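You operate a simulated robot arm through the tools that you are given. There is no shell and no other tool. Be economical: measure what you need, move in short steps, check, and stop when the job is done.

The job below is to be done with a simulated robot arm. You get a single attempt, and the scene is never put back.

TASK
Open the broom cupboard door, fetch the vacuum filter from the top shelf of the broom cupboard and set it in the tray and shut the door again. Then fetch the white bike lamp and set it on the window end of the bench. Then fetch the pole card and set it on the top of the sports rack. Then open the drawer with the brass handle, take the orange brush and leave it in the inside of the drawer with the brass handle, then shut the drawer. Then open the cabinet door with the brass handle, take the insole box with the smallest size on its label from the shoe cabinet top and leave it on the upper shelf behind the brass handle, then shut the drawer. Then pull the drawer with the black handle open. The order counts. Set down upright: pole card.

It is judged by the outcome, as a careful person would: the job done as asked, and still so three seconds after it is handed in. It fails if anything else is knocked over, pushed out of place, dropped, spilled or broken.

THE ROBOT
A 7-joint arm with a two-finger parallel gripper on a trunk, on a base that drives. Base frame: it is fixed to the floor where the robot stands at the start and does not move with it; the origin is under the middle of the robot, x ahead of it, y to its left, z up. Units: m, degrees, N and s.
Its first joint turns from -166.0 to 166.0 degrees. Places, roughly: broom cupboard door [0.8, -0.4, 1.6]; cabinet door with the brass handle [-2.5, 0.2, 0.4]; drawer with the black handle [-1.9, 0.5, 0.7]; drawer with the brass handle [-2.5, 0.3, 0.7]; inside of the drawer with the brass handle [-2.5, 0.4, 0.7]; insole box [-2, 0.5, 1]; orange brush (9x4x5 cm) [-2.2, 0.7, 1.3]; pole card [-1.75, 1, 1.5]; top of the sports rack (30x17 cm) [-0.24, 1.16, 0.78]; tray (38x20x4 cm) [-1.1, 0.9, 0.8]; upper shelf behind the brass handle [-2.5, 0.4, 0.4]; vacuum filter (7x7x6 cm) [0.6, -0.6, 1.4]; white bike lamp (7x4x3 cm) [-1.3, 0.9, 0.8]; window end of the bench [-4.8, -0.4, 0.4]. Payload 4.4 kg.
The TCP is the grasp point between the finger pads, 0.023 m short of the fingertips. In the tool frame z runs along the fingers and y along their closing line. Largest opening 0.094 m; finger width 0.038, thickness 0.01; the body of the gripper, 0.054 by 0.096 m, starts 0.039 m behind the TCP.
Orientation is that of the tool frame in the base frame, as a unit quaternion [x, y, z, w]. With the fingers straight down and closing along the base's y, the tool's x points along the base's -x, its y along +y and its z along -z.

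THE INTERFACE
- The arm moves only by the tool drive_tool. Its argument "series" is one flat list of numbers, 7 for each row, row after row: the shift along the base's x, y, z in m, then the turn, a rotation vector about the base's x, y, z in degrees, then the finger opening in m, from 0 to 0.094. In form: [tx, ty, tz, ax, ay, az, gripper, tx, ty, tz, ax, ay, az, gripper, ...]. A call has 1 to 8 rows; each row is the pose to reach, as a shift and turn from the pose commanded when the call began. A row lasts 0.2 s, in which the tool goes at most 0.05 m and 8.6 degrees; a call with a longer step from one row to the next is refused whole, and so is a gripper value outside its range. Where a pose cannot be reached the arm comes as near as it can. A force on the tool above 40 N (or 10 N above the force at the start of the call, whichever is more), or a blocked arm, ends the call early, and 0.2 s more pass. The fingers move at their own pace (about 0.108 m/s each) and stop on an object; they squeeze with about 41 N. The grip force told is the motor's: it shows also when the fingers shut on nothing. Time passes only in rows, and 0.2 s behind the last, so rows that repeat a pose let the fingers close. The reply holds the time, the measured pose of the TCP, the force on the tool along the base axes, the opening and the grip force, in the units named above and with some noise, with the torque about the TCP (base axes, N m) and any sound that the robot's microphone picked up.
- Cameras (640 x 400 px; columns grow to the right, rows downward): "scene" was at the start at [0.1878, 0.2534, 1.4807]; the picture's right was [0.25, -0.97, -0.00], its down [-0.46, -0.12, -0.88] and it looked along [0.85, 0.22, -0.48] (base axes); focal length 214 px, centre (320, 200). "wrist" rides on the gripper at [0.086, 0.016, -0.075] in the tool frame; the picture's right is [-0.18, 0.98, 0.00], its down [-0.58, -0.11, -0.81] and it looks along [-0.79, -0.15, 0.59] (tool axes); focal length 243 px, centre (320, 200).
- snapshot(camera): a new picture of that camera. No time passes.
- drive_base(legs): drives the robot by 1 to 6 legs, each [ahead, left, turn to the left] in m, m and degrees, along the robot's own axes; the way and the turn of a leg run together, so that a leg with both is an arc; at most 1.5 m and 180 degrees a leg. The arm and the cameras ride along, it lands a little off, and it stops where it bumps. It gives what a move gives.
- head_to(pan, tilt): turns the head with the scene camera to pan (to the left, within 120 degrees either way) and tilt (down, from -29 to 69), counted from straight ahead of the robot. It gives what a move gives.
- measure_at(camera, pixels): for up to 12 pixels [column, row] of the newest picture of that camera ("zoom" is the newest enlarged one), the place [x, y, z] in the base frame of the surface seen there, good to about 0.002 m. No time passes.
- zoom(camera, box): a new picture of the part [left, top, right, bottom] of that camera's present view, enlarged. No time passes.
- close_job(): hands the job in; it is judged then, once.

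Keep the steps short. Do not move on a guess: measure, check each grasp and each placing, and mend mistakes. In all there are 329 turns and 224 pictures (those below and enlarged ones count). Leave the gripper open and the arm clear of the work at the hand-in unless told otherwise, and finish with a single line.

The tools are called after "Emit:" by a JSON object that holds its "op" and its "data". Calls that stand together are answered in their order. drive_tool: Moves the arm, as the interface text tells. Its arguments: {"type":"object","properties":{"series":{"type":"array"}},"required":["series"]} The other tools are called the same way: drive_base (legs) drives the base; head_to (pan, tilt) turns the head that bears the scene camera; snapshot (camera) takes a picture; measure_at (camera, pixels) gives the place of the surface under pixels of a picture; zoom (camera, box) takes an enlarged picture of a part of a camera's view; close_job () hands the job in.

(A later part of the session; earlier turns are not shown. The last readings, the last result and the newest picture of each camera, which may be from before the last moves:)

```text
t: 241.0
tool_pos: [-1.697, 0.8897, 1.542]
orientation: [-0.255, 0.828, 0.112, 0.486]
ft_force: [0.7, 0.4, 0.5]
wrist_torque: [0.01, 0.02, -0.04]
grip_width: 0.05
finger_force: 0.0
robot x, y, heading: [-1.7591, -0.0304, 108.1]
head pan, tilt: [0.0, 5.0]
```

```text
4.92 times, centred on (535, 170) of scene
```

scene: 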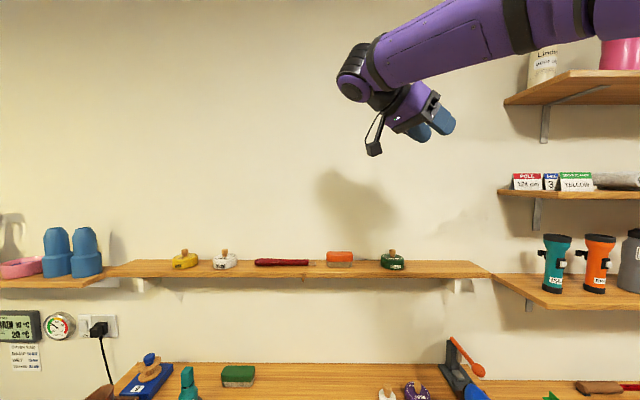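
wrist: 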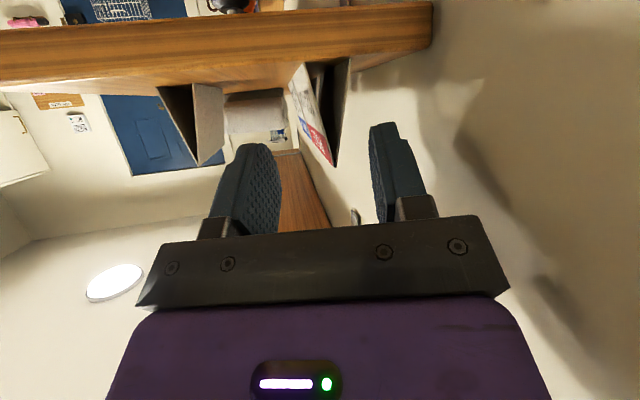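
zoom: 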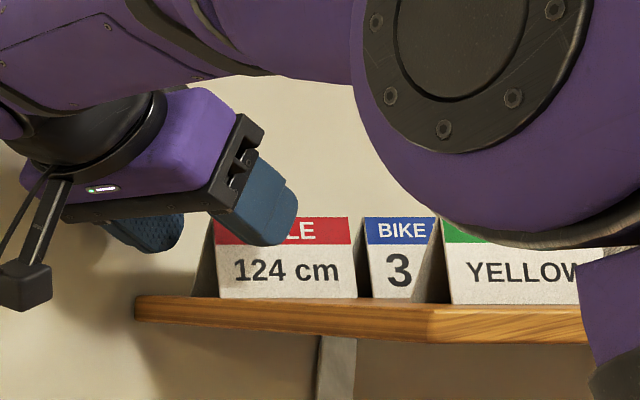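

Emit:
{"op": "drive_tool", "data": {"series": [0.018, 0.0105, -0.0125, 0, 0, 0, 0.05, 0.036, 0.0215, -0.0245, 0, 0, 0, 0.05, 0.036, 0.0215, -0.0245, 0, 0, 0, 0.05]}}

Emit:
{"op": "snapshot", "data": {"camera": "wrist"}}

Emit:
{"op": "zoom", "data": {"camera": "scene", "box": [470, 130, 600, 210]}}

```text
t: 241.8
tool_pos: [-1.6657, 0.9108, 1.5184]
orientation: [-0.254, 0.828, 0.115, 0.487]
ft_force: [-13.4, -7.3, 18.2]
wrist_torque: [0.32, 0.51, 0.54]
grip_width: 0.0501
finger_force: 0.5
robot x, y, heading: [-1.7644, -0.0281, 108.0]
head pan, tilt: [0.0, 5.0]
```

```text
123 pictures are left
```

wrist: 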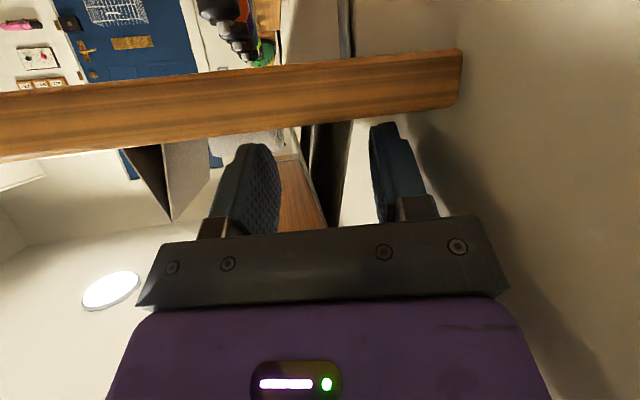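

```text
4.92 times, centred on (535, 170) of scene
```

zoom: 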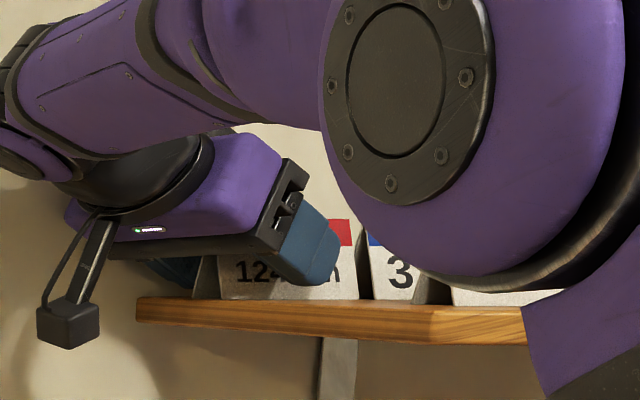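

A light push (24 N) against the shelf; raise 4 mm, then close.

Emit:
{"op": "drive_tool", "data": {"series": [-0.002, -0.001, 0.004, 0, 0, 0, 0.05, -0.002, -0.001, 0.005, 0, 0, 0, 0.05]}}

Emit:
{"op": "drive_tool", "data": {"series": [0, 0, 0, 0, 0, 0, 0.03, 0, 0, 0, 0, 0, 0, 0.012, 0, 0, 0, 0, 0, 0, 0.004, 0, 0, 0, 0, 0, 0, 0.004]}}

Emit:
{"op": "snapshot", "data": {"camera": "wrist"}}

```text
t: 242.4
tool_pos: [-1.6641, 0.9125, 1.5211]
orientation: [-0.256, 0.828, 0.112, 0.486]
ft_force: [-0.1, 0.2, -0.4]
wrist_torque: [-0.04, 0.0, -0.01]
grip_width: 0.05
finger_force: 0.1
robot x, y, heading: [-1.7614, -0.0329, 108.0]
head pan, tilt: [0.0, 5.0]
```

```text
t: 243.4
tool_pos: [-1.6655, 0.9124, 1.5217]
orientation: [-0.256, 0.828, 0.113, 0.486]
ft_force: [0.0, 0.1, 0.2]
wrist_torque: [-0.01, 0.0, 0.02]
grip_width: 0.0143
finger_force: 41.4
robot x, y, heading: [-1.765, -0.029, 108.3]
head pan, tilt: [0.0, 5.0]
```

```text
121 pictures are left
```

wrist: 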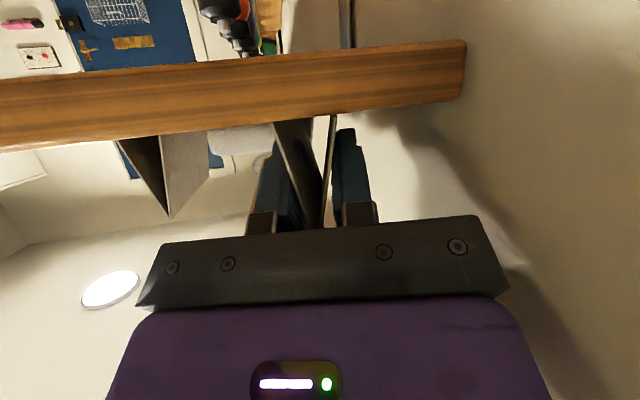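

Gripped at 14 mm. Lift 2.5 cm and check.

Emit:
{"op": "drive_tool", "data": {"series": [0, 0, 0.008, 0, 0, 0, 0.004, 0, 0, 0.016, 0, 0, 0, 0.004, 0, 0, 0.028, 0, 0, 0, 0.004]}}

Emit:
{"op": "snapshot", "data": {"camera": "wrist"}}

Emit:
{"op": "zoom", "data": {"camera": "scene", "box": [470, 130, 600, 210]}}

```text
t: 244.2
tool_pos: [-1.6662, 0.913, 1.5502]
orientation: [-0.255, 0.828, 0.113, 0.487]
ft_force: [-0.3, 0.2, -0.5]
wrist_torque: [0.03, -0.01, -0.01]
grip_width: 0.0135
finger_force: 41.0
robot x, y, heading: [-1.768, -0.03, 108.3]
head pan, tilt: [0.0, 5.0]
```

```text
120 pictures are left
```

wrist: 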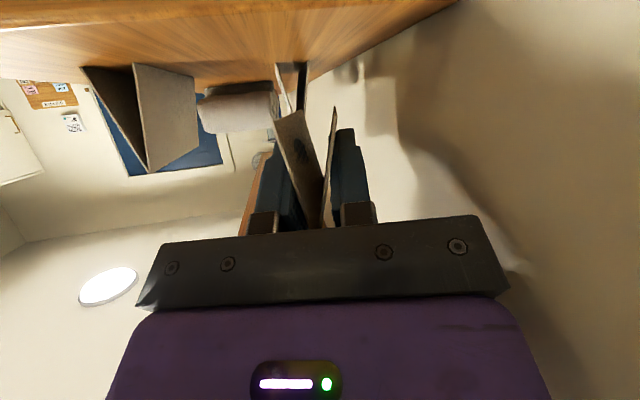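

```text
4.92 times, centred on (535, 170) of scene
```

zoom: 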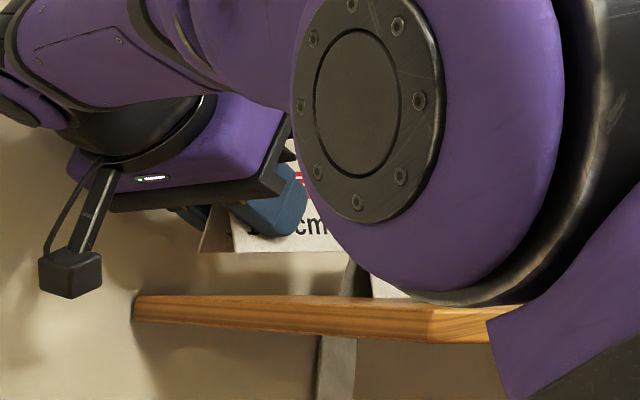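

Held. Move up a little, out to the left, then back toward the robot.

Emit:
{"op": "drive_tool", "data": {"series": [0, 0, 0.03, 0, 0, 0, 0.004, -0.03, -0.02, 0.04, 0, 0, 0, 0.004, -0.068, -0.045, 0.04, 0, 0, 0, 0.004, -0.105, -0.07, 0.04, 0, 0, 0, 0.004, -0.12, -0.11, 0.04, 0, 0, 0, 0.004, -0.13, -0.155, 0.04, 0, 0, 0, 0.004, -0.14, -0.2, 0.04, 0, 0, 0, 0.004, -0.15, -0.245, 0.04, 0, 0, 0, 0.004]}}

Emit:
{"op": "drive_tool", "data": {"series": [-0.01, -0.03, 0.0, 0, 0, 0, 0.004, -0.02, -0.06, 0, 0, 0, 0, 0.004, -0.03, -0.09, 0, 0, 0, 0, 0.004]}}

Emit:
{"op": "snapshot", "data": {"camera": "scene"}}

Emit:
{"op": "snapshot", "data": {"camera": "wrist"}}

```text
t: 246.0
tool_pos: [-1.8137, 0.667, 1.5908]
orientation: [-0.255, 0.828, 0.111, 0.486]
ft_force: [-0.4, -0.1, -0.1]
wrist_torque: [0.0, -0.04, -0.04]
grip_width: 0.0133
finger_force: 40.8
robot x, y, heading: [-1.76, -0.0322, 108.4]
head pan, tilt: [0.0, 5.0]
```

```text
t: 246.8
tool_pos: [-1.8413, 0.5753, 1.5884]
orientation: [-0.255, 0.828, 0.112, 0.486]
ft_force: [-0.5, 0.2, 0.1]
wrist_torque: [0.01, -0.06, -0.05]
grip_width: 0.0131
finger_force: 40.8
robot x, y, heading: [-1.7616, -0.028, 108.3]
head pan, tilt: [0.0, 5.0]
```

```text
118 pictures are left
```

scene: 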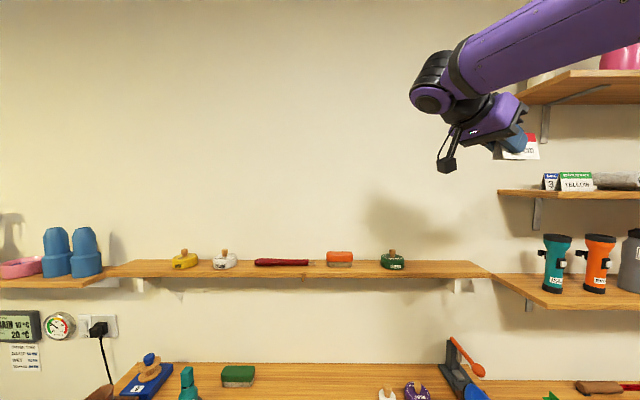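

```text
117 pictures are left
```

wrist: 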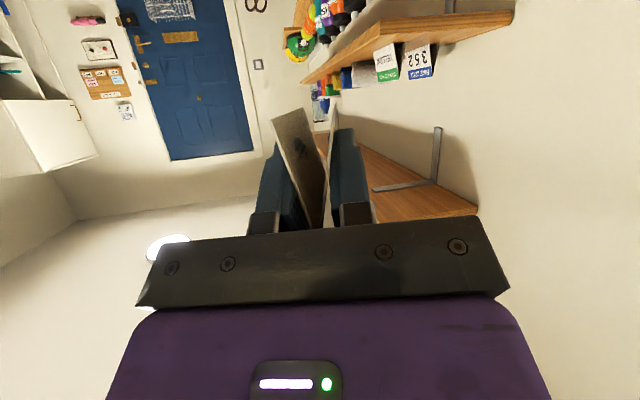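

Emit:
{"op": "zoom", "data": {"camera": "scene", "box": [440, 80, 570, 190]}}

```text
3.64 times, centred on (505, 135) of scene
```

zoom: 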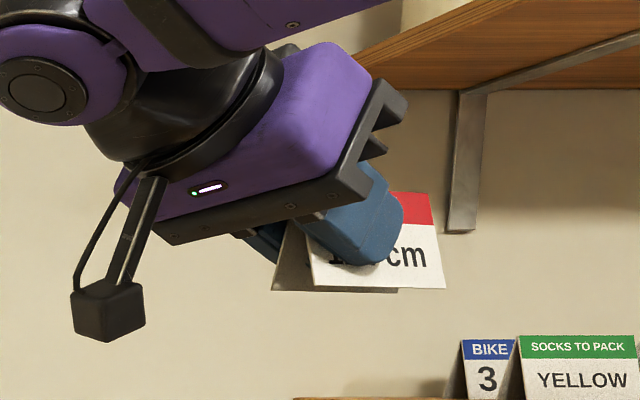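

Card held well. Drive along the benches to the sports rack.

Emit:
{"op": "drive_base", "data": {"legs": [[-0.22, 0, -0.6], [0, -0.9, 0], [0, -0.9, 0]]}}

Emit:
{"op": "head_to", "data": {"pan": 0, "tilt": 40}}

Emit:
{"op": "snapshot", "data": {"camera": "scene"}}

```text
t: 257.2
tool_pos: [-0.0311, 0.8855, 1.591]
orientation: [-0.242, 0.832, 0.106, 0.488]
ft_force: [0.6, -1.1, 0.3]
wrist_torque: [0.02, 0.0, 0.01]
grip_width: 0.0114
finger_force: 40.9
robot x, y, heading: [0.0337, 0.2815, 106.6]
head pan, tilt: [0.0, 5.0]
```

```text
t: 258.2
tool_pos: [-0.0296, 0.8862, 1.5902]
orientation: [-0.244, 0.832, 0.106, 0.487]
ft_force: [0.2, 0.4, -0.3]
wrist_torque: [0.01, -0.03, 0.0]
grip_width: 0.0114
finger_force: 41.4
robot x, y, heading: [0.0311, 0.2803, 106.4]
head pan, tilt: [0.0, 40.0]
```

```text
115 pictures are left
```

scene: 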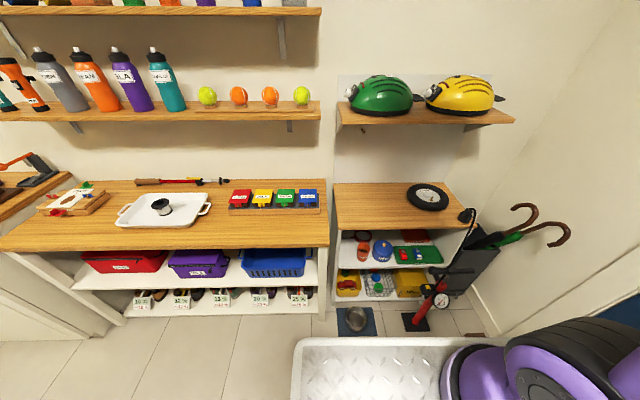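

Width is drifting (11.4 mm): check the card in the grip and measure the rack top.

Emit:
{"op": "snapshot", "data": {"camera": "wrist"}}

Emit:
{"op": "measure_at", "data": {"camera": "scene", "pixels": [[340, 187], [400, 187], [345, 225], [400, 228], [455, 228], [370, 205], [408, 197], [440, 205], [360, 125], [330, 215], [345, 232], [370, 240]]}}

```text
114 pictures are left
```

wrist: 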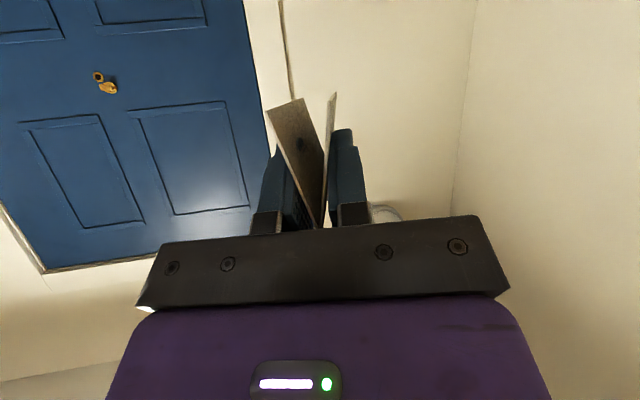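

```text
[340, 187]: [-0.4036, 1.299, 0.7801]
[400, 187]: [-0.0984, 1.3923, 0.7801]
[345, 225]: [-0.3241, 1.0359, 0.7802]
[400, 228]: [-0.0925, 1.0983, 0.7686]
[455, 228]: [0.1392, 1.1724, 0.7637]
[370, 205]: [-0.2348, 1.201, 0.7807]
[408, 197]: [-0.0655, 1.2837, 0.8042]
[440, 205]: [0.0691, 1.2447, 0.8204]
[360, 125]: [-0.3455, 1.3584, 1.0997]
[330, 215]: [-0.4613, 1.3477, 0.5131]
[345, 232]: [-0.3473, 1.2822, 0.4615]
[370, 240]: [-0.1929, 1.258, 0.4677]
```

Rotate the tool to point at the rack while descending.

Emit:
{"op": "drive_tool", "data": {"series": [-0.017, 0.008, -0.042, 0, 0, 8.5, 0.0, -0.034, 0.016, -0.084, 0, 0, 17, 0.0, -0.051, 0.024, -0.126, 0, 0, 25.5, 0.0, -0.068, 0.031, -0.168, 0, 0, 34, 0.0, -0.085, 0.039, -0.21, 0, 0, 42.5, 0.0, -0.102, 0.047, -0.252, 0, 0, 51, 0.0, -0.118, 0.055, -0.294, 0, 0, 59.5, 0.0, -0.135, 0.062, -0.336, 0, 0, 68, 0.0]}}

Emit:
{"op": "snapshot", "data": {"camera": "scene"}}

```text
t: 260.0
tool_pos: [-0.1607, 0.9483, 1.255]
orientation: [0.668, -0.554, -0.359, -0.344]
ft_force: [-0.1, -0.4, 0.0]
wrist_torque: [0.0, 0.0, -0.04]
grip_width: 0.0112
finger_force: 40.4
robot x, y, heading: [0.0311, 0.2791, 106.6]
head pan, tilt: [0.0, 40.0]
```

```text
113 pictures are left
```

scene: 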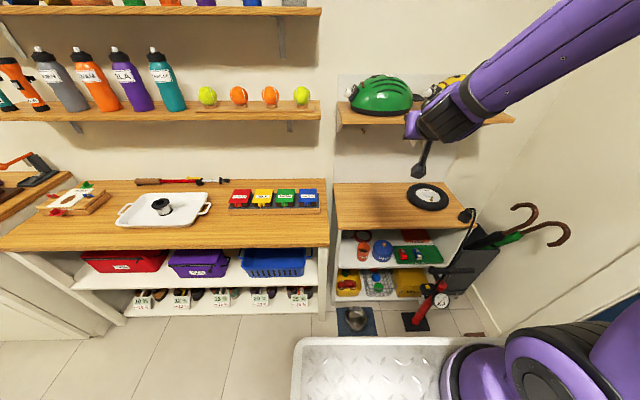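

Emit:
{"op": "drive_tool", "data": {"series": [-0.003, 0.008, -0.043, 0, 0, 3, 0.0, -0.006, 0.016, -0.086, 0, 0, 6, 0.0, -0.009, 0.024, -0.129, 0, 0, 9, 0.0, -0.012, 0.032, -0.172, 0, 0, 10.5, 0.0, -0.016, 0.045, -0.215, 0, 0, 10.5, 0.0, -0.024, 0.065, -0.255, 0, 0, 10.5, 0.0, -0.035, 0.1, -0.285, 0, 0, 10.5, 0.0, -0.046, 0.135, -0.305, 0, 0, 10.5, 0.0]}}

Emit:
{"op": "snapshot", "data": {"camera": "wrist"}}

Emit:
{"op": "zoom", "data": {"camera": "scene", "box": [310, 120, 500, 240]}}

```text
t: 261.8
tool_pos: [-0.2097, 1.0804, 0.9502]
orientation: [0.715, -0.49, -0.389, -0.311]
ft_force: [-0.4, -0.2, -0.1]
wrist_torque: [-0.01, 0.02, -0.04]
grip_width: 0.0111
finger_force: 41.3
robot x, y, heading: [0.0322, 0.2836, 106.5]
head pan, tilt: [0.0, 40.0]
```

```text
112 pictures are left
```

wrist: 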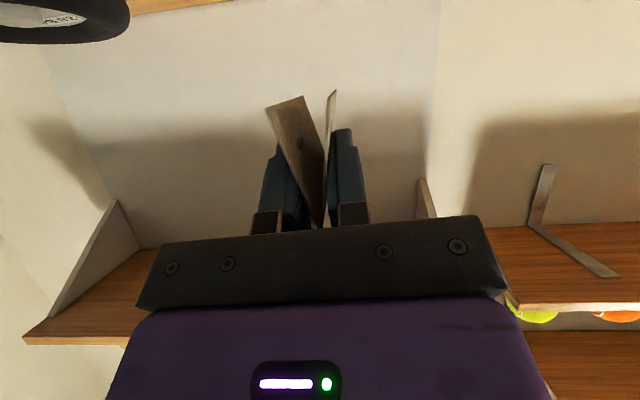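

```text
3.33 times, centred on (405, 180) of scene
```

zoom: 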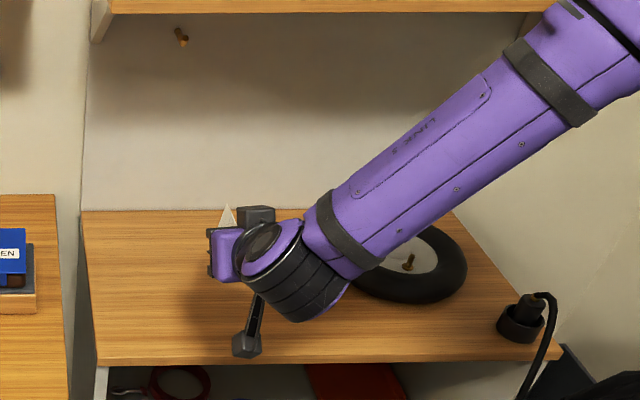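

Emit:
{"op": "zoom", "data": {"camera": "wrist", "box": [250, 80, 370, 240]}}

Emit:
{"op": "measure_at", "data": {"camera": "wrist", "pixels": [[270, 109], [300, 100], [285, 105], [333, 95], [318, 215], [315, 150], [325, 160]]}}

```text
2.50 times, centred on (310, 160) of wrist
```

zoom: 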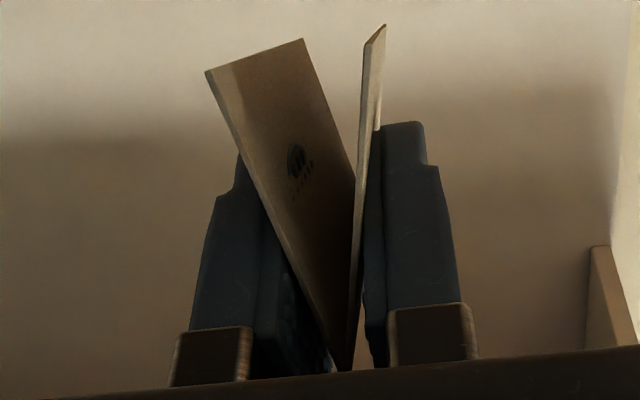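

```text
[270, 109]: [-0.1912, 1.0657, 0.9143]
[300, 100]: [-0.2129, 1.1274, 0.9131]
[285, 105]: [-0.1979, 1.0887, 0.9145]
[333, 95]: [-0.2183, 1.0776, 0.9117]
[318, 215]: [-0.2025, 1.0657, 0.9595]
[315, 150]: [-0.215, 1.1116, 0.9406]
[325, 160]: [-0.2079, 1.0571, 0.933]
```

Card level: bottom 37 mm under TCP. Move over the spot and descend.

Emit:
{"op": "drive_tool", "data": {"series": [-0.016, 0.045, 0, 0, 0, 0, 0.0, -0.016, 0.047, -0.04, 0, 0, 0, 0.0, -0.016, 0.047, -0.08, 0, 0, 0, 0.0, -0.016, 0.047, -0.11, 0, 0, 0, 0.0, -0.016, 0.047, -0.124, 0, 0, 0, 0.0, -0.016, 0.047, -0.124, 0, 0, 0, 0.0]}}

Emit:
{"op": "snapshot", "data": {"camera": "wrist"}}

Emit:
{"op": "zoom", "data": {"camera": "scene", "box": [310, 150, 470, 250]}}

```text
t: 263.2
tool_pos: [-0.2447, 1.1167, 0.8657]
orientation: [0.718, -0.495, -0.383, -0.306]
ft_force: [-0.4, 0.2, 0.4]
wrist_torque: [0.0, -0.01, -0.01]
grip_width: 0.0109
finger_force: 40.4
out of reach, approached as far as the arm can: row 3, 4, 5, 6
robot x, y, heading: [0.0309, 0.2789, 106.7]
head pan, tilt: [0.0, 40.0]
```

```text
109 pictures are left
```

wrist: 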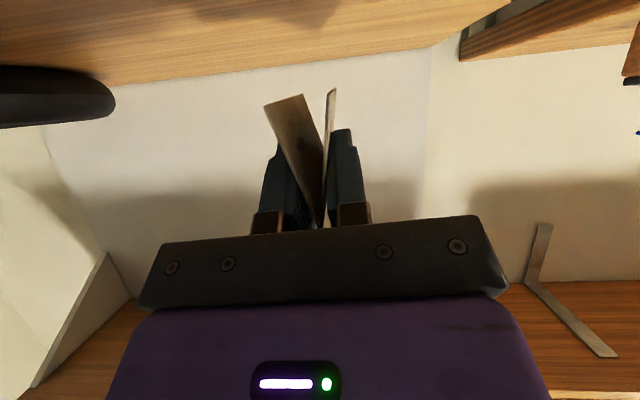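

```text
4.00 times, centred on (390, 200) of scene
```

zoom: 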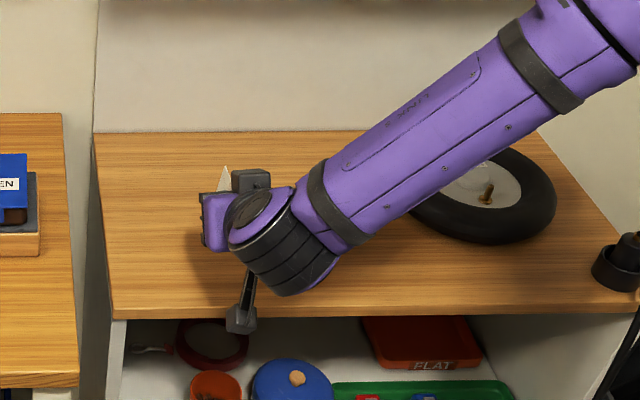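

The wrist limits at this low, close pose. Raise, move the base back 0.12 m and stretch the arm more.

Emit:
{"op": "drive_tool", "data": {"series": [0, 0, 0.04, 0, 0, 0, 0.0, 0, 0, 0.08, 0, 0, 0, 0.0, 0, 0, 0.124, 0, 0, 0, 0.0]}}

Emit:
{"op": "drive_base", "data": {"legs": [[-0.13, 0, 1.2]]}}

```text
t: 264.0
tool_pos: [-0.2461, 1.1175, 0.9876]
orientation: [0.715, -0.49, -0.389, -0.311]
ft_force: [0.8, -0.2, 0.0]
wrist_torque: [0.04, 0.0, 0.02]
grip_width: 0.0105
finger_force: 40.7
robot x, y, heading: [0.0349, 0.2833, 106.3]
head pan, tilt: [0.0, 40.0]
```

```text
t: 265.3
tool_pos: [-0.2303, 0.9775, 0.9896]
orientation: [0.72, -0.482, -0.393, -0.307]
ft_force: [-0.2, 0.1, 0.0]
wrist_torque: [0.01, 0.01, 0.03]
grip_width: 0.0105
finger_force: 40.9
robot x, y, heading: [0.0648, 0.1475, 107.6]
head pan, tilt: [0.0, 40.0]
```

Emit:
{"op": "drive_tool", "data": {"series": [0.001, 0.04, -0.01, 0, 0, 0, 0.0, 0.003, 0.085, -0.02, 0, 0, 0, 0.0, 0.004, 0.13, -0.03, 0, 0, 0, 0.0, 0.005, 0.15, -0.06, 0, 0, 0, 0.0, 0.005, 0.15, -0.1, 0, 0, 0, 0.0, 0.005, 0.15, -0.135, 0, 0, 0, 0.0, 0.005, 0.15, -0.155, 0, 0, 0, 0.0, 0.005, 0.15, -0.161, 0, 0, 0, 0.0]}}

Emit:
{"op": "snapshot", "data": {"camera": "wrist"}}

Emit:
{"op": "zoom", "data": {"camera": "scene", "box": [310, 130, 470, 230]}}

```text
t: 267.1
tool_pos: [-0.2253, 1.1288, 0.8419]
orientation: [0.72, -0.483, -0.393, -0.306]
ft_force: [0.1, -0.1, -0.8]
wrist_torque: [0.0, 0.0, -0.01]
grip_width: 0.0101
finger_force: 41.0
out of reach, approached as far as the arm can: row 7, 8
robot x, y, heading: [0.0639, 0.1449, 107.9]
head pan, tilt: [0.0, 40.0]
```

```text
107 pictures are left
```

wrist: 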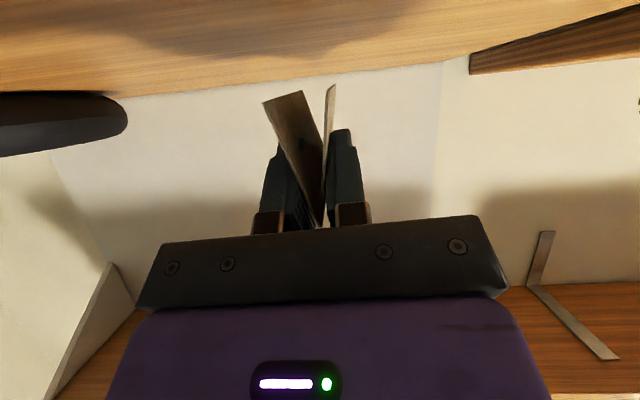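

```text
4.00 times, centred on (390, 180) of scene
```

zoom: 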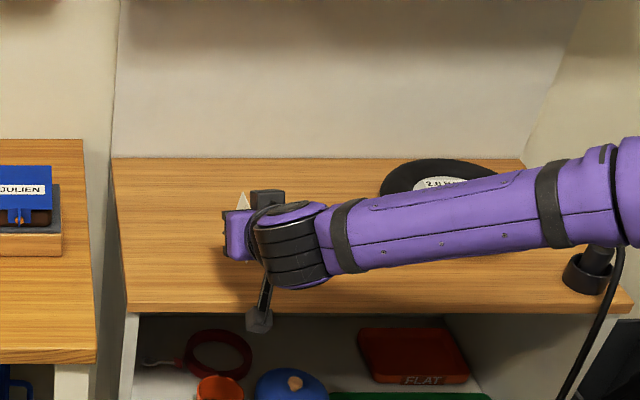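

Still 2 cm short; repeat with the base another 0.1 m back.

Emit:
{"op": "drive_tool", "data": {"series": [0, 0, 0.04, 0, 0, 0, 0.0, 0, 0, 0.07, 0, 0, 0, 0.0]}}

Emit:
{"op": "drive_base", "data": {"legs": [[-0.1, 0, 0]]}}

```text
t: 267.7
tool_pos: [-0.2263, 1.1267, 0.9135]
orientation: [0.72, -0.484, -0.393, -0.307]
ft_force: [0.3, -1.1, 0.0]
wrist_torque: [0.01, -0.01, -0.01]
grip_width: 0.0098
finger_force: 40.8
robot x, y, heading: [0.0622, 0.1478, 107.6]
head pan, tilt: [0.0, 40.0]
```

```text
t: 268.8
tool_pos: [-0.1995, 1.0235, 0.9149]
orientation: [0.72, -0.483, -0.394, -0.306]
ft_force: [0.1, -0.1, 0.2]
wrist_torque: [0.0, 0.0, 0.01]
grip_width: 0.01
finger_force: 41.5
robot x, y, heading: [0.0896, 0.0439, 107.5]
head pan, tilt: [0.0, 40.0]
```

Emit:
{"op": "drive_tool", "data": {"series": [-0.011, 0.042, 0, 0, 0, 0, 0.0, -0.022, 0.084, -0.01, 0, 0, 0, 0.0, -0.026, 0.104, -0.03, 0, 0, 0, 0.0, -0.026, 0.104, -0.06, 0, 0, 0, 0.0, -0.026, 0.104, -0.075, 0, 0, 0, 0.0, -0.026, 0.104, -0.085, 0, 0, 0, 0.0]}}

Emit:
{"op": "snapshot", "data": {"camera": "scene"}}

Emit:
{"op": "snapshot", "data": {"camera": "wrist"}}

```text
t: 270.2
tool_pos: [-0.2249, 1.1288, 0.8293]
orientation: [0.719, -0.484, -0.393, -0.307]
ft_force: [0.5, 0.1, 0.5]
wrist_torque: [0.0, 0.0, -0.01]
grip_width: 0.0099
finger_force: 41.2
robot x, y, heading: [0.0874, 0.0371, 107.4]
head pan, tilt: [0.0, 40.0]
```

```text
105 pictures are left
```

scene: 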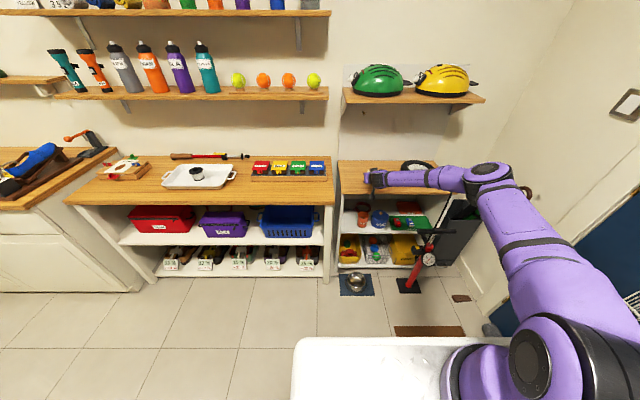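

```text
104 pictures are left
```

wrist: 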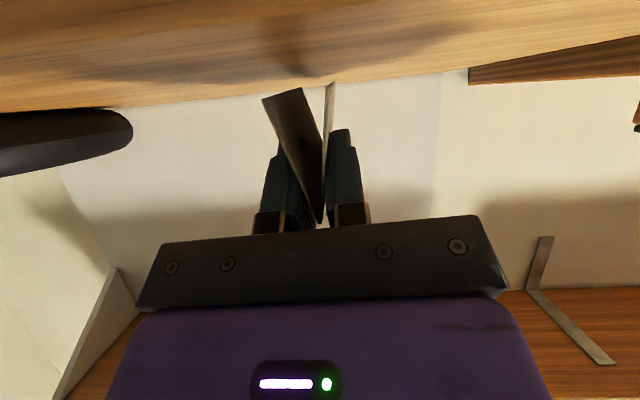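

Emit:
{"op": "measure_at", "data": {"camera": "wrist", "pixels": [[268, 103], [300, 92], [333, 87], [250, 70], [300, 70]]}}

Emit:
{"op": "zoom", "data": {"camera": "scene", "box": [330, 140, 550, 240]}}

```text
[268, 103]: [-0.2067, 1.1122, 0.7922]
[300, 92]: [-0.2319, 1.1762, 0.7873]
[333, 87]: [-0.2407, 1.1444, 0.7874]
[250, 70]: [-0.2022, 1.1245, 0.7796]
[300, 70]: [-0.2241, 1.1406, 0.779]
```

```text
2.91 times, centred on (440, 190) of scene
```

zoom: 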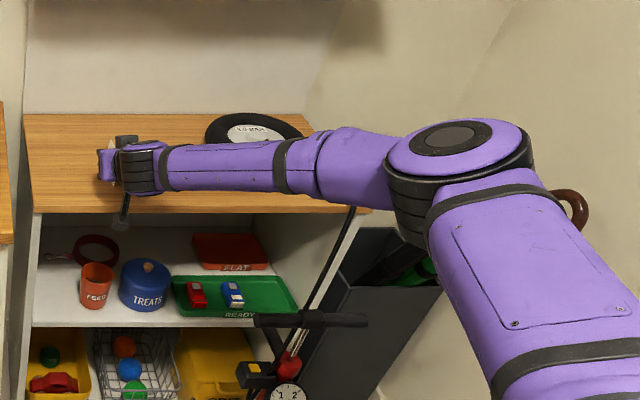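

Lower gently to contact.

Emit:
{"op": "drive_tool", "data": {"series": [0, 0, -0.003, 0, 0, 0, 0.0, 0, 0, -0.006, 0, 0, 0, 0.0, 0, 0, -0.008, 0, 0, 0, 0.0]}}

Emit:
{"op": "measure_at", "data": {"camera": "wrist", "pixels": [[268, 103], [300, 92], [333, 87]]}}

```text
t: 271.0
tool_pos: [-0.2248, 1.1285, 0.8233]
orientation: [0.718, -0.484, -0.394, -0.308]
ft_force: [-0.2, 1.1, 16.0]
wrist_torque: [0.95, 0.46, -0.02]
grip_width: 0.0099
finger_force: 41.3
robot x, y, heading: [0.0873, 0.0398, 107.9]
head pan, tilt: [0.0, 40.0]
```

```text
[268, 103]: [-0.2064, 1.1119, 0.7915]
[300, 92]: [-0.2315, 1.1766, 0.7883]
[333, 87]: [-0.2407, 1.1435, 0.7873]
```

Emit:
{"op": "snapshot", "data": {"camera": "wrist"}}

Emit:
{"op": "measure_at", "data": {"camera": "wrist", "pixels": [[268, 103], [300, 92], [333, 87], [266, 98], [335, 80]]}}

Emit:
{"op": "zoom", "data": {"camera": "scene", "box": [340, 150, 420, 210]}}

```text
102 pictures are left
```

wrist: 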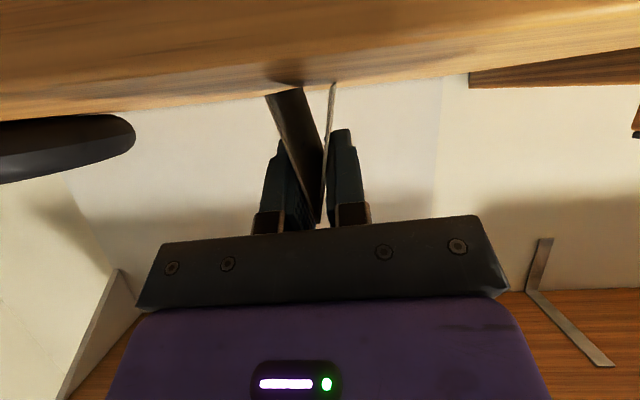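

```text
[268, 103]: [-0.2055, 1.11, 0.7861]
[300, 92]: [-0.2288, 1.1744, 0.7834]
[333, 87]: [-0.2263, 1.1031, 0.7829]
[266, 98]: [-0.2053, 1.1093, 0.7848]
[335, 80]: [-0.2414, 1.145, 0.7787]
```

```text
6.67 times, centred on (380, 180) of scene
```

zoom: 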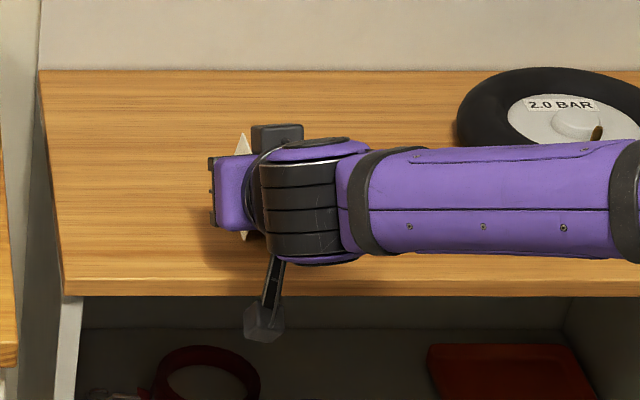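

The camera hangs clear in front of the edge; the card touches the rack. Open slowly.

Emit:
{"op": "drive_tool", "data": {"series": [0, 0, 0.001, 0, 0, 0, 0.016, 0, 0, 0.001, 0, 0, 0, 0.024, 0, 0, 0.001, 0, 0, 0, 0.034, 0, 0, 0.001, 0, 0, 0, 0.044, 0, 0, 0.001, 0, 0, 0, 0.05]}}

Emit:
{"op": "snapshot", "data": {"camera": "wrist"}}

```text
t: 272.2
tool_pos: [-0.2237, 1.1276, 0.8216]
orientation: [0.718, -0.484, -0.394, -0.307]
ft_force: [0.0, -0.7, -0.4]
wrist_torque: [0.0, 0.02, 0.0]
grip_width: 0.05
finger_force: 0.0
robot x, y, heading: [0.0888, 0.04, 107.6]
head pan, tilt: [0.0, 40.0]
```

```text
100 pictures are left
```

wrist: 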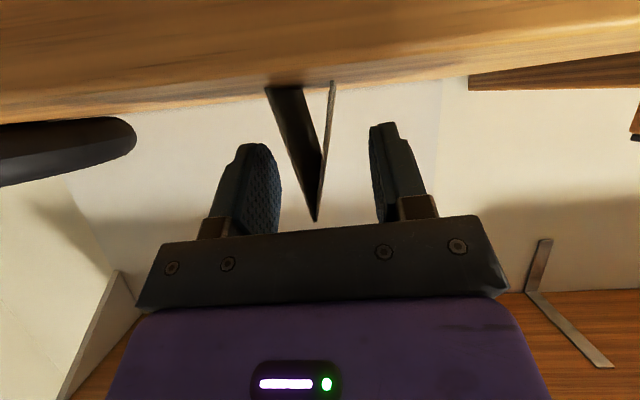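

Card stands. Back off along the tool axis.

Emit:
{"op": "drive_tool", "data": {"series": [0.0095, -0.029, 0.0175, 0, 0, 0, 0.05, 0.019, -0.0575, 0.035, 0, 0, 0, 0.05, 0.0285, -0.0865, 0.0525, 0, 0, 0, 0.05, 0.04, -0.123, 0.08, 0, 0, 0, 0.05, 0.05, -0.15, 0.12, 0, 0, 0, 0.05, 0.05, -0.16, 0.165, 0, 0, 0, 0.05, 0.05, -0.165, 0.21, 0, 0, 0, 0.05]}}

Emit:
{"op": "snapshot", "data": {"camera": "scene"}}

Emit:
{"op": "zoom", "data": {"camera": "scene", "box": [330, 140, 470, 220]}}

```text
t: 273.8
tool_pos: [-0.1751, 0.9621, 1.0319]
orientation: [0.72, -0.484, -0.393, -0.306]
ft_force: [0.2, 0.5, -0.5]
wrist_torque: [0.02, 0.02, 0.01]
grip_width: 0.0502
finger_force: 0.0
robot x, y, heading: [0.0902, 0.0428, 107.5]
head pan, tilt: [0.0, 40.0]
```

```text
99 pictures are left
```

scene: 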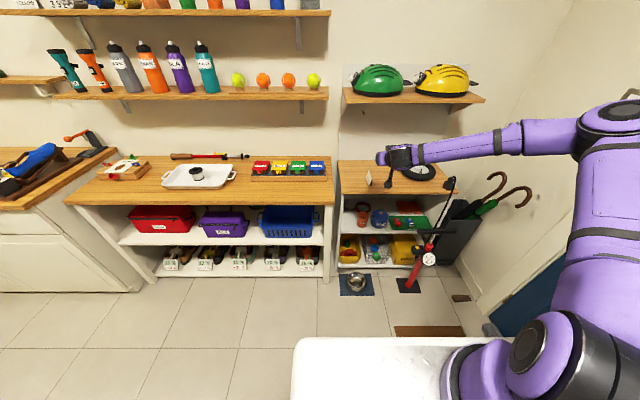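

```text
4.57 times, centred on (400, 180) of scene
```

zoom: 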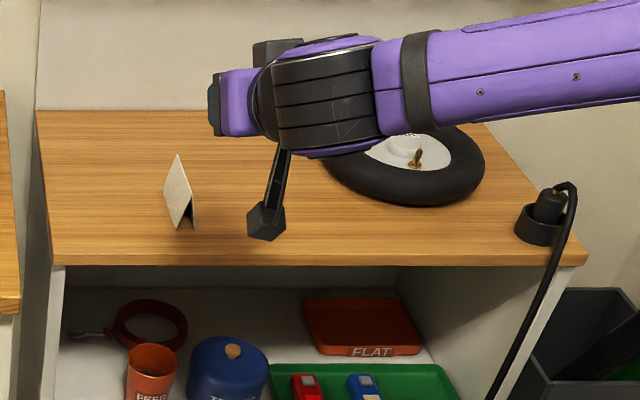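

Card upright on the rack. Raise the arm and drive left to the workbench with the drawers.

Emit:
{"op": "drive_tool", "data": {"series": [0.004, -0.012, 0.045, 0, 0, 0, 0.05, 0.008, -0.024, 0.09, 0, 0, 0, 0.05, 0.011, -0.036, 0.135, 0, 0, 0, 0.05, 0.015, -0.048, 0.18, 0, 0, 0, 0.05, 0.019, -0.06, 0.225, 0, 0, 0, 0.05, 0.023, -0.072, 0.27, 0, 0, 0, 0.05, 0.027, -0.084, 0.315, 0, 0, 0, 0.05, 0.03, -0.096, 0.36, 0, 0, 0, 0.05]}}

Emit:
{"op": "drive_base", "data": {"legs": [[0, 1.2, 0.2], [0, 1.15, 0]]}}

Emit:
{"op": "head_to", "data": {"pan": 0, "tilt": 40}}

Emit:
{"op": "snapshot", "data": {"camera": "scene"}}

```text
t: 275.6
tool_pos: [-0.1458, 0.866, 1.3936]
orientation: [0.719, -0.483, -0.394, -0.306]
ft_force: [0.3, 1.4, -0.6]
wrist_torque: [0.05, 0.04, 0.09]
grip_width: 0.05
finger_force: 0.0
robot x, y, heading: [0.0882, 0.0368, 107.4]
head pan, tilt: [0.0, 40.0]
```

```text
t: 287.1
tool_pos: [-2.3931, 0.1177, 1.393]
orientation: [0.726, -0.474, -0.398, -0.3]
ft_force: [-0.4, 0.3, 0.9]
wrist_torque: [0.03, -0.02, 0.04]
grip_width: 0.0501
finger_force: 0.0
robot x, y, heading: [-2.1362, -0.7041, 109.1]
head pan, tilt: [0.0, 40.0]
```

```text
t: 287.7
tool_pos: [-2.3925, 0.1179, 1.3928]
orientation: [0.725, -0.475, -0.397, -0.3]
ft_force: [0.2, -0.1, -0.2]
wrist_torque: [0.01, 0.01, 0.01]
grip_width: 0.0503
finger_force: 0.0
robot x, y, heading: [-2.1311, -0.7015, 109.1]
head pan, tilt: [0.0, 40.0]
```

```text
97 pictures are left
```

scene: 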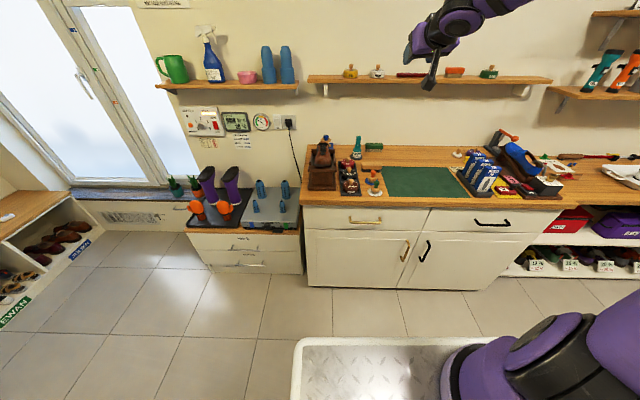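

Emit:
{"op": "zoom", "data": {"camera": "scene", "box": [295, 190, 555, 300]}}

Emit:
{"op": "measure_at", "data": {"camera": "scene", "pixels": [[350, 221], [364, 222], [380, 221], [364, 210], [364, 227], [320, 215], [425, 215], [403, 245], [404, 256], [403, 260], [493, 224], [350, 203]]}}

```text
2.46 times, centred on (425, 245) of scene
```

zoom: 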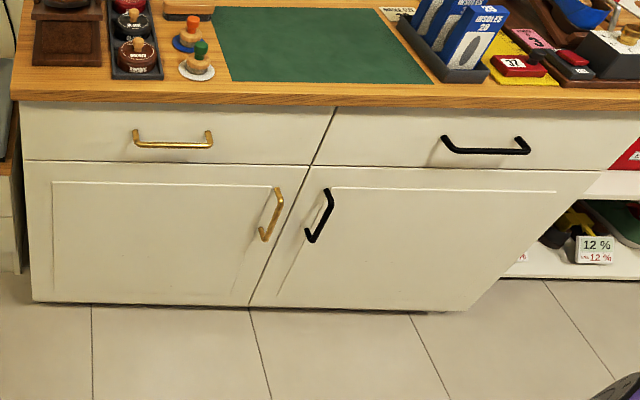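

```text
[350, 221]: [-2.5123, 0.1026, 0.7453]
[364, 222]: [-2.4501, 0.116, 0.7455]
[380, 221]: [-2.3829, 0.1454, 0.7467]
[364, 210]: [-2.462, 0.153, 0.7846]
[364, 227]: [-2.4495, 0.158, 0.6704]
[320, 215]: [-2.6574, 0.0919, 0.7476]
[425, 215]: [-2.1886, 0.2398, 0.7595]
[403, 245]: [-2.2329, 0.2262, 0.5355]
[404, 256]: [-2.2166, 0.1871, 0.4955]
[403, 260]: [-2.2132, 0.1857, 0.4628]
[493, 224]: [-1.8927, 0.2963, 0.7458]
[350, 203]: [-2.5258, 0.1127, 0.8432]
```

Brass bar handle: centre ≈ (-2.45, 0.116, 0.7455), horizontal. I'll grip it with the tool rolled 90° and pitched 45°. Roll first, in the air.

Emit:
{"op": "drive_tool", "data": {"series": [0, 0, -0.02, -2.44, 6.82, -4.22, 0.06, 0, 0, -0.04, -4.89, 13.64, -8.44, 0.06, 0, 0, -0.06, -7.33, 20.5, -12.66, 0.06, 0, 0, -0.08, -9.78, 27.3, -16.9, 0.06, 0, 0, -0.1, -12.2, 34.1, -21.1, 0.06, 0, 0, -0.12, -14.7, 40.9, -25.3, 0.06, 0, 0, -0.14, -17.1, 47.7, -29.5, 0.06, 0, 0, -0.16, -19.6, 54.6, -33.8, 0.06]}}

Emit:
{"op": "drive_tool", "data": {"series": [0, 0, -0.02, -2.2, 6.2, -3.86, 0.06, 0, 0, -0.04, -4.5, 12.4, -7.7, 0.06, 0, 0, -0.06, -6.6, 18.5, -11.5, 0.06]}}

Emit:
{"op": "snapshot", "data": {"camera": "scene"}}

```text
t: 289.5
tool_pos: [-2.3937, 0.1177, 1.2332]
orientation: [-0.342, 0.796, 0.498, 0.031]
ft_force: [-0.1, 0.3, 0.2]
wrist_torque: [-0.04, -0.02, -0.01]
grip_width: 0.06
finger_force: 0.0
robot x, y, heading: [-2.1389, -0.704, 109.2]
head pan, tilt: [0.0, 40.0]
```

```text
t: 290.3
tool_pos: [-2.3926, 0.1178, 1.1748]
orientation: [-0.177, 0.848, 0.494, -0.068]
ft_force: [0.2, -0.9, 0.9]
wrist_torque: [-0.05, -0.06, -0.01]
grip_width: 0.0599
finger_force: 0.1
robot x, y, heading: [-2.1353, -0.7002, 108.9]
head pan, tilt: [0.0, 40.0]
```

```text
95 pictures are left
```

scene: 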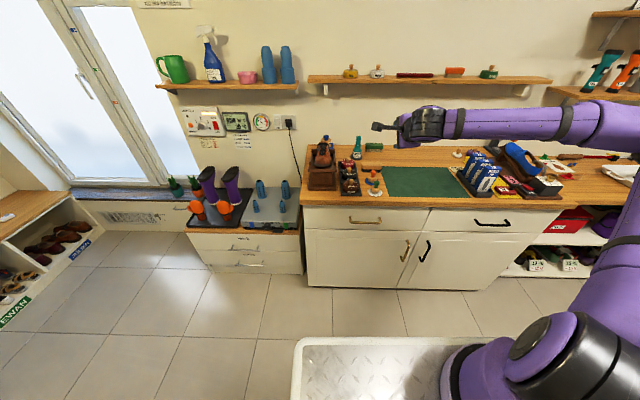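

Emit:
{"op": "drive_tool", "data": {"series": [-0.004, -0.015, -0.042, -2, -0.7, -0.3, 0.05, -0.008, -0.03, -0.084, -4, -1.4, -0.6, 0.05, -0.012, -0.045, -0.126, -6, -2.1, -0.9, 0.05, -0.016, -0.055, -0.17, -8, -2.8, -1.2, 0.05, -0.02, -0.06, -0.215, -10, -3.5, -1.5, 0.05, -0.024, -0.065, -0.26, -12, -4.2, -1.8, 0.05, -0.03, -0.065, -0.305, -14.1, -5, -2, 0.05, -0.0335, -0.065, -0.345, -14.1, -5, -2, 0.05]}}

Emit:
{"op": "snapshot", "data": {"camera": "scene"}}

Emit:
{"op": "snapshot", "data": {"camera": "wrist"}}

```text
t: 292.1
tool_pos: [-2.4281, 0.0531, 0.8281]
orientation: [-0.174, 0.907, 0.38, -0.043]
ft_force: [1.0, -0.3, 0.2]
wrist_torque: [0.0, 0.0, -0.01]
grip_width: 0.0502
finger_force: 0.1
robot x, y, heading: [-2.137, -0.7019, 109.2]
head pan, tilt: [0.0, 40.0]
```

```text
94 pictures are left
```

scene: 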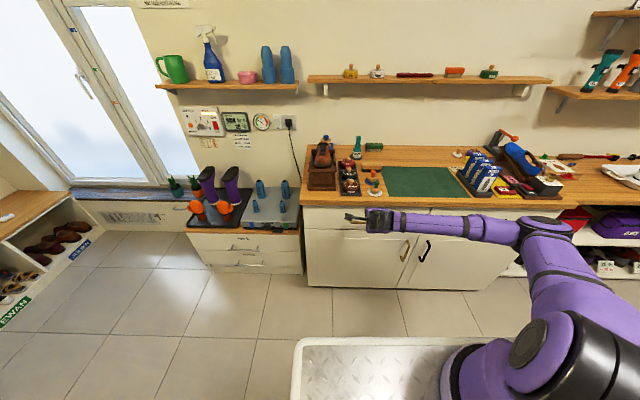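

```text
93 pictures are left
```

wrist: 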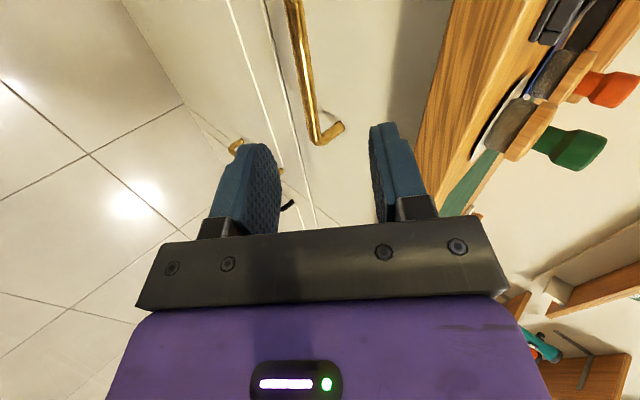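

Emit:
{"op": "measure_at", "data": {"camera": "wrist", "pixels": [[297, 20], [304, 60], [312, 110], [320, 138], [340, 128], [350, 60], [410, 40]]}}

```text
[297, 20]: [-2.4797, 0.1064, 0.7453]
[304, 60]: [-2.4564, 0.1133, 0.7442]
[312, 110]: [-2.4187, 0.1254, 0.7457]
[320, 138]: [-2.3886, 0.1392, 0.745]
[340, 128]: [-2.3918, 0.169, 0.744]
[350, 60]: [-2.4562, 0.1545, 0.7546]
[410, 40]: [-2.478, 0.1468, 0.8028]
```

Emit:
{"op": "drive_tool", "data": {"series": [-0.006, 0.021, -0.026, 0, 0, 0, 0.028, -0.012, 0.042, -0.052, 0, 0, 0, 0.028, -0.0183, 0.0625, -0.0795, 0, 0, 0, 0.028, -0.0183, 0.0625, -0.0795, 0, 0, 0, 0.028]}}

Emit:
{"op": "snapshot", "data": {"camera": "wrist"}}

```text
t: 293.1
tool_pos: [-2.4453, 0.1151, 0.7485]
orientation: [-0.175, 0.908, 0.379, -0.043]
ft_force: [0.1, -0.2, -0.3]
wrist_torque: [0.0, 0.01, 0.02]
grip_width: 0.028
finger_force: 0.0
robot x, y, heading: [-2.135, -0.7022, 109.2]
head pan, tilt: [0.0, 40.0]
```

```text
92 pictures are left
```

wrist: 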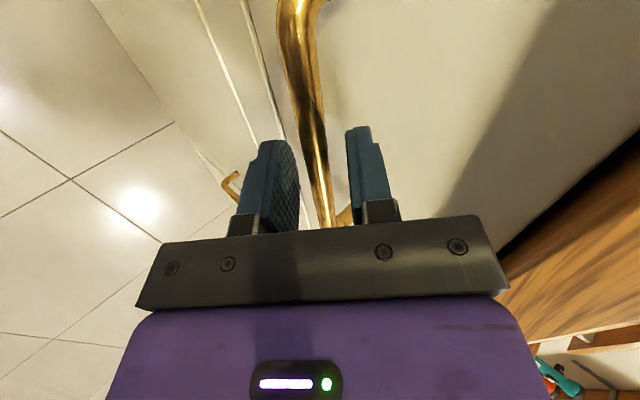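

Bar lies between the fingers. Close.

Emit:
{"op": "drive_tool", "data": {"series": [0, 0, 0, 0, 0, 0, 0.0, 0, 0, 0, 0, 0, 0, 0.0, 0, 0, 0, 0, 0, 0, 0.0]}}

Emit:
{"op": "drive_base", "data": {"legs": [[-0.1, 0, 0]]}}

Emit:
{"op": "snapshot", "data": {"camera": "scene"}}

```text
t: 293.9
tool_pos: [-2.4443, 0.1141, 0.7483]
orientation: [-0.174, 0.908, 0.379, -0.044]
ft_force: [-0.2, -2.4, -6.6]
wrist_torque: [-0.44, 1.27, -1.24]
grip_width: 0.0147
finger_force: 44.7
robot x, y, heading: [-2.1322, -0.7014, 108.9]
head pan, tilt: [0.0, 40.0]
```

```text
t: 295.1
tool_pos: [-2.4147, 0.0189, 0.7483]
orientation: [-0.175, 0.908, 0.378, -0.045]
ft_force: [-28.0, -8.7, -10.3]
wrist_torque: [-0.5, 1.34, -1.08]
grip_width: 0.0144
finger_force: 44.9
robot x, y, heading: [-2.1007, -0.792, 109.2]
head pan, tilt: [0.0, 40.0]
```

```text
91 pictures are left
```

scene: 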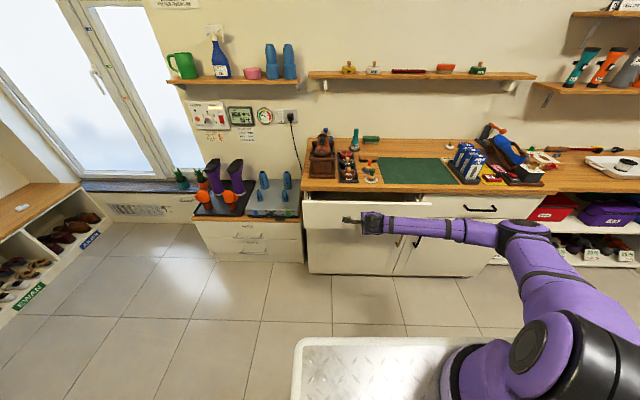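

Drawer is 10 cm out. Pull another 12 cm with a slight lateral correction.

Emit:
{"op": "drive_base", "data": {"legs": [[-0.13, 0.009, 0]]}}

Emit:
{"op": "head_to", "data": {"pan": 0, "tilt": 50}}

Emit:
{"op": "snapshot", "data": {"camera": "scene"}}

```text
t: 296.5
tool_pos: [-2.3756, -0.1022, 0.7479]
orientation: [-0.171, 0.908, 0.379, -0.041]
ft_force: [1.1, -0.5, -0.5]
wrist_torque: [-0.44, 1.3, -1.29]
grip_width: 0.0142
finger_force: 45.3
robot x, y, heading: [-2.0639, -0.9182, 108.9]
head pan, tilt: [0.0, 40.0]
stopped in leg 1: the force on the tool passed its limit at 43 N (the readings are from after the stop); the commanded pose is now the measured one
```

```text
t: 297.2
tool_pos: [-2.3776, -0.1026, 0.7483]
orientation: [-0.172, 0.909, 0.378, -0.041]
ft_force: [-0.2, 0.7, 0.8]
wrist_torque: [-0.36, 1.23, -1.23]
grip_width: 0.014
finger_force: 44.5
robot x, y, heading: [-2.0688, -0.9166, 109.2]
head pan, tilt: [0.0, 50.0]
```

```text
90 pictures are left
```

scene: 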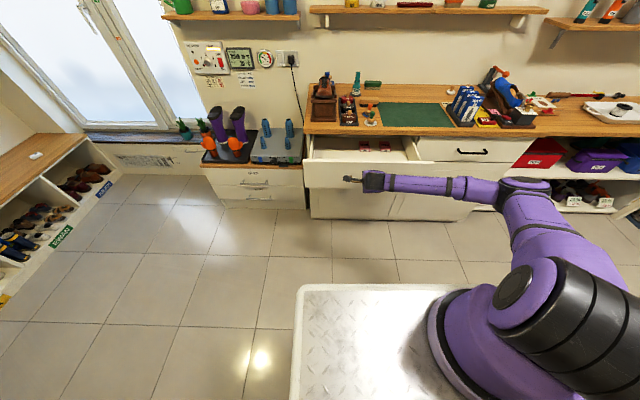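

Drawer is ~23 cm open. Release the bar and back off upward.

Emit:
{"op": "drive_tool", "data": {"series": [0, 0, 0, 0, 0, 0, 0.03, 0, 0, 0, 0, 0, 0, 0.035, 0.006, -0.02, 0.021, 0, 0, 0, 0.035, 0.012, -0.04, 0.05, 0, 0, 0, 0.035, 0.018, -0.055, 0.09, 0, 0, 0, 0.035, 0.02, -0.06, 0.135, 0, 0, 0, 0.035, 0.02, -0.06, 0.18, 0, 0, 0, 0.035, 0.02, -0.06, 0.225, 0, 0, 0, 0.035]}}

Emit:
{"op": "snapshot", "data": {"camera": "scene"}}

Emit:
{"op": "zoom", "data": {"camera": "scene", "box": [290, 90, 450, 220]}}

```text
t: 299.0
tool_pos: [-2.3548, -0.1627, 0.9745]
orientation: [-0.173, 0.908, 0.379, -0.042]
ft_force: [0.7, 0.1, 0.3]
wrist_torque: [-0.02, 0.03, 0.0]
grip_width: 0.0349
finger_force: 0.0
robot x, y, heading: [-2.0707, -0.921, 109.2]
head pan, tilt: [0.0, 50.0]
```

```text
89 pictures are left
```

scene: 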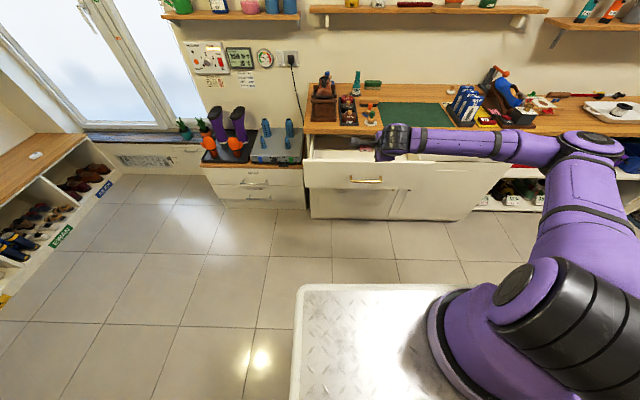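

```text
3.08 times, centred on (370, 155) of scene
```

zoom: 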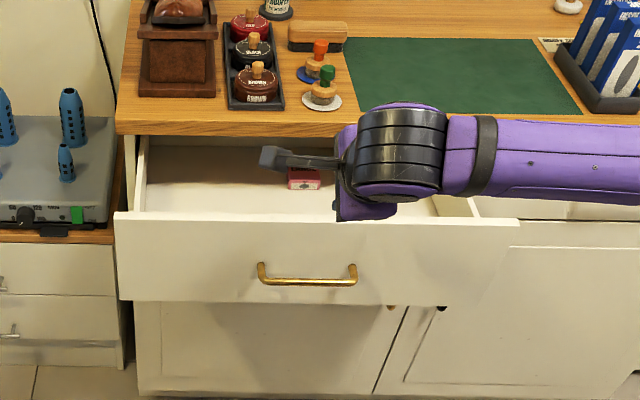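

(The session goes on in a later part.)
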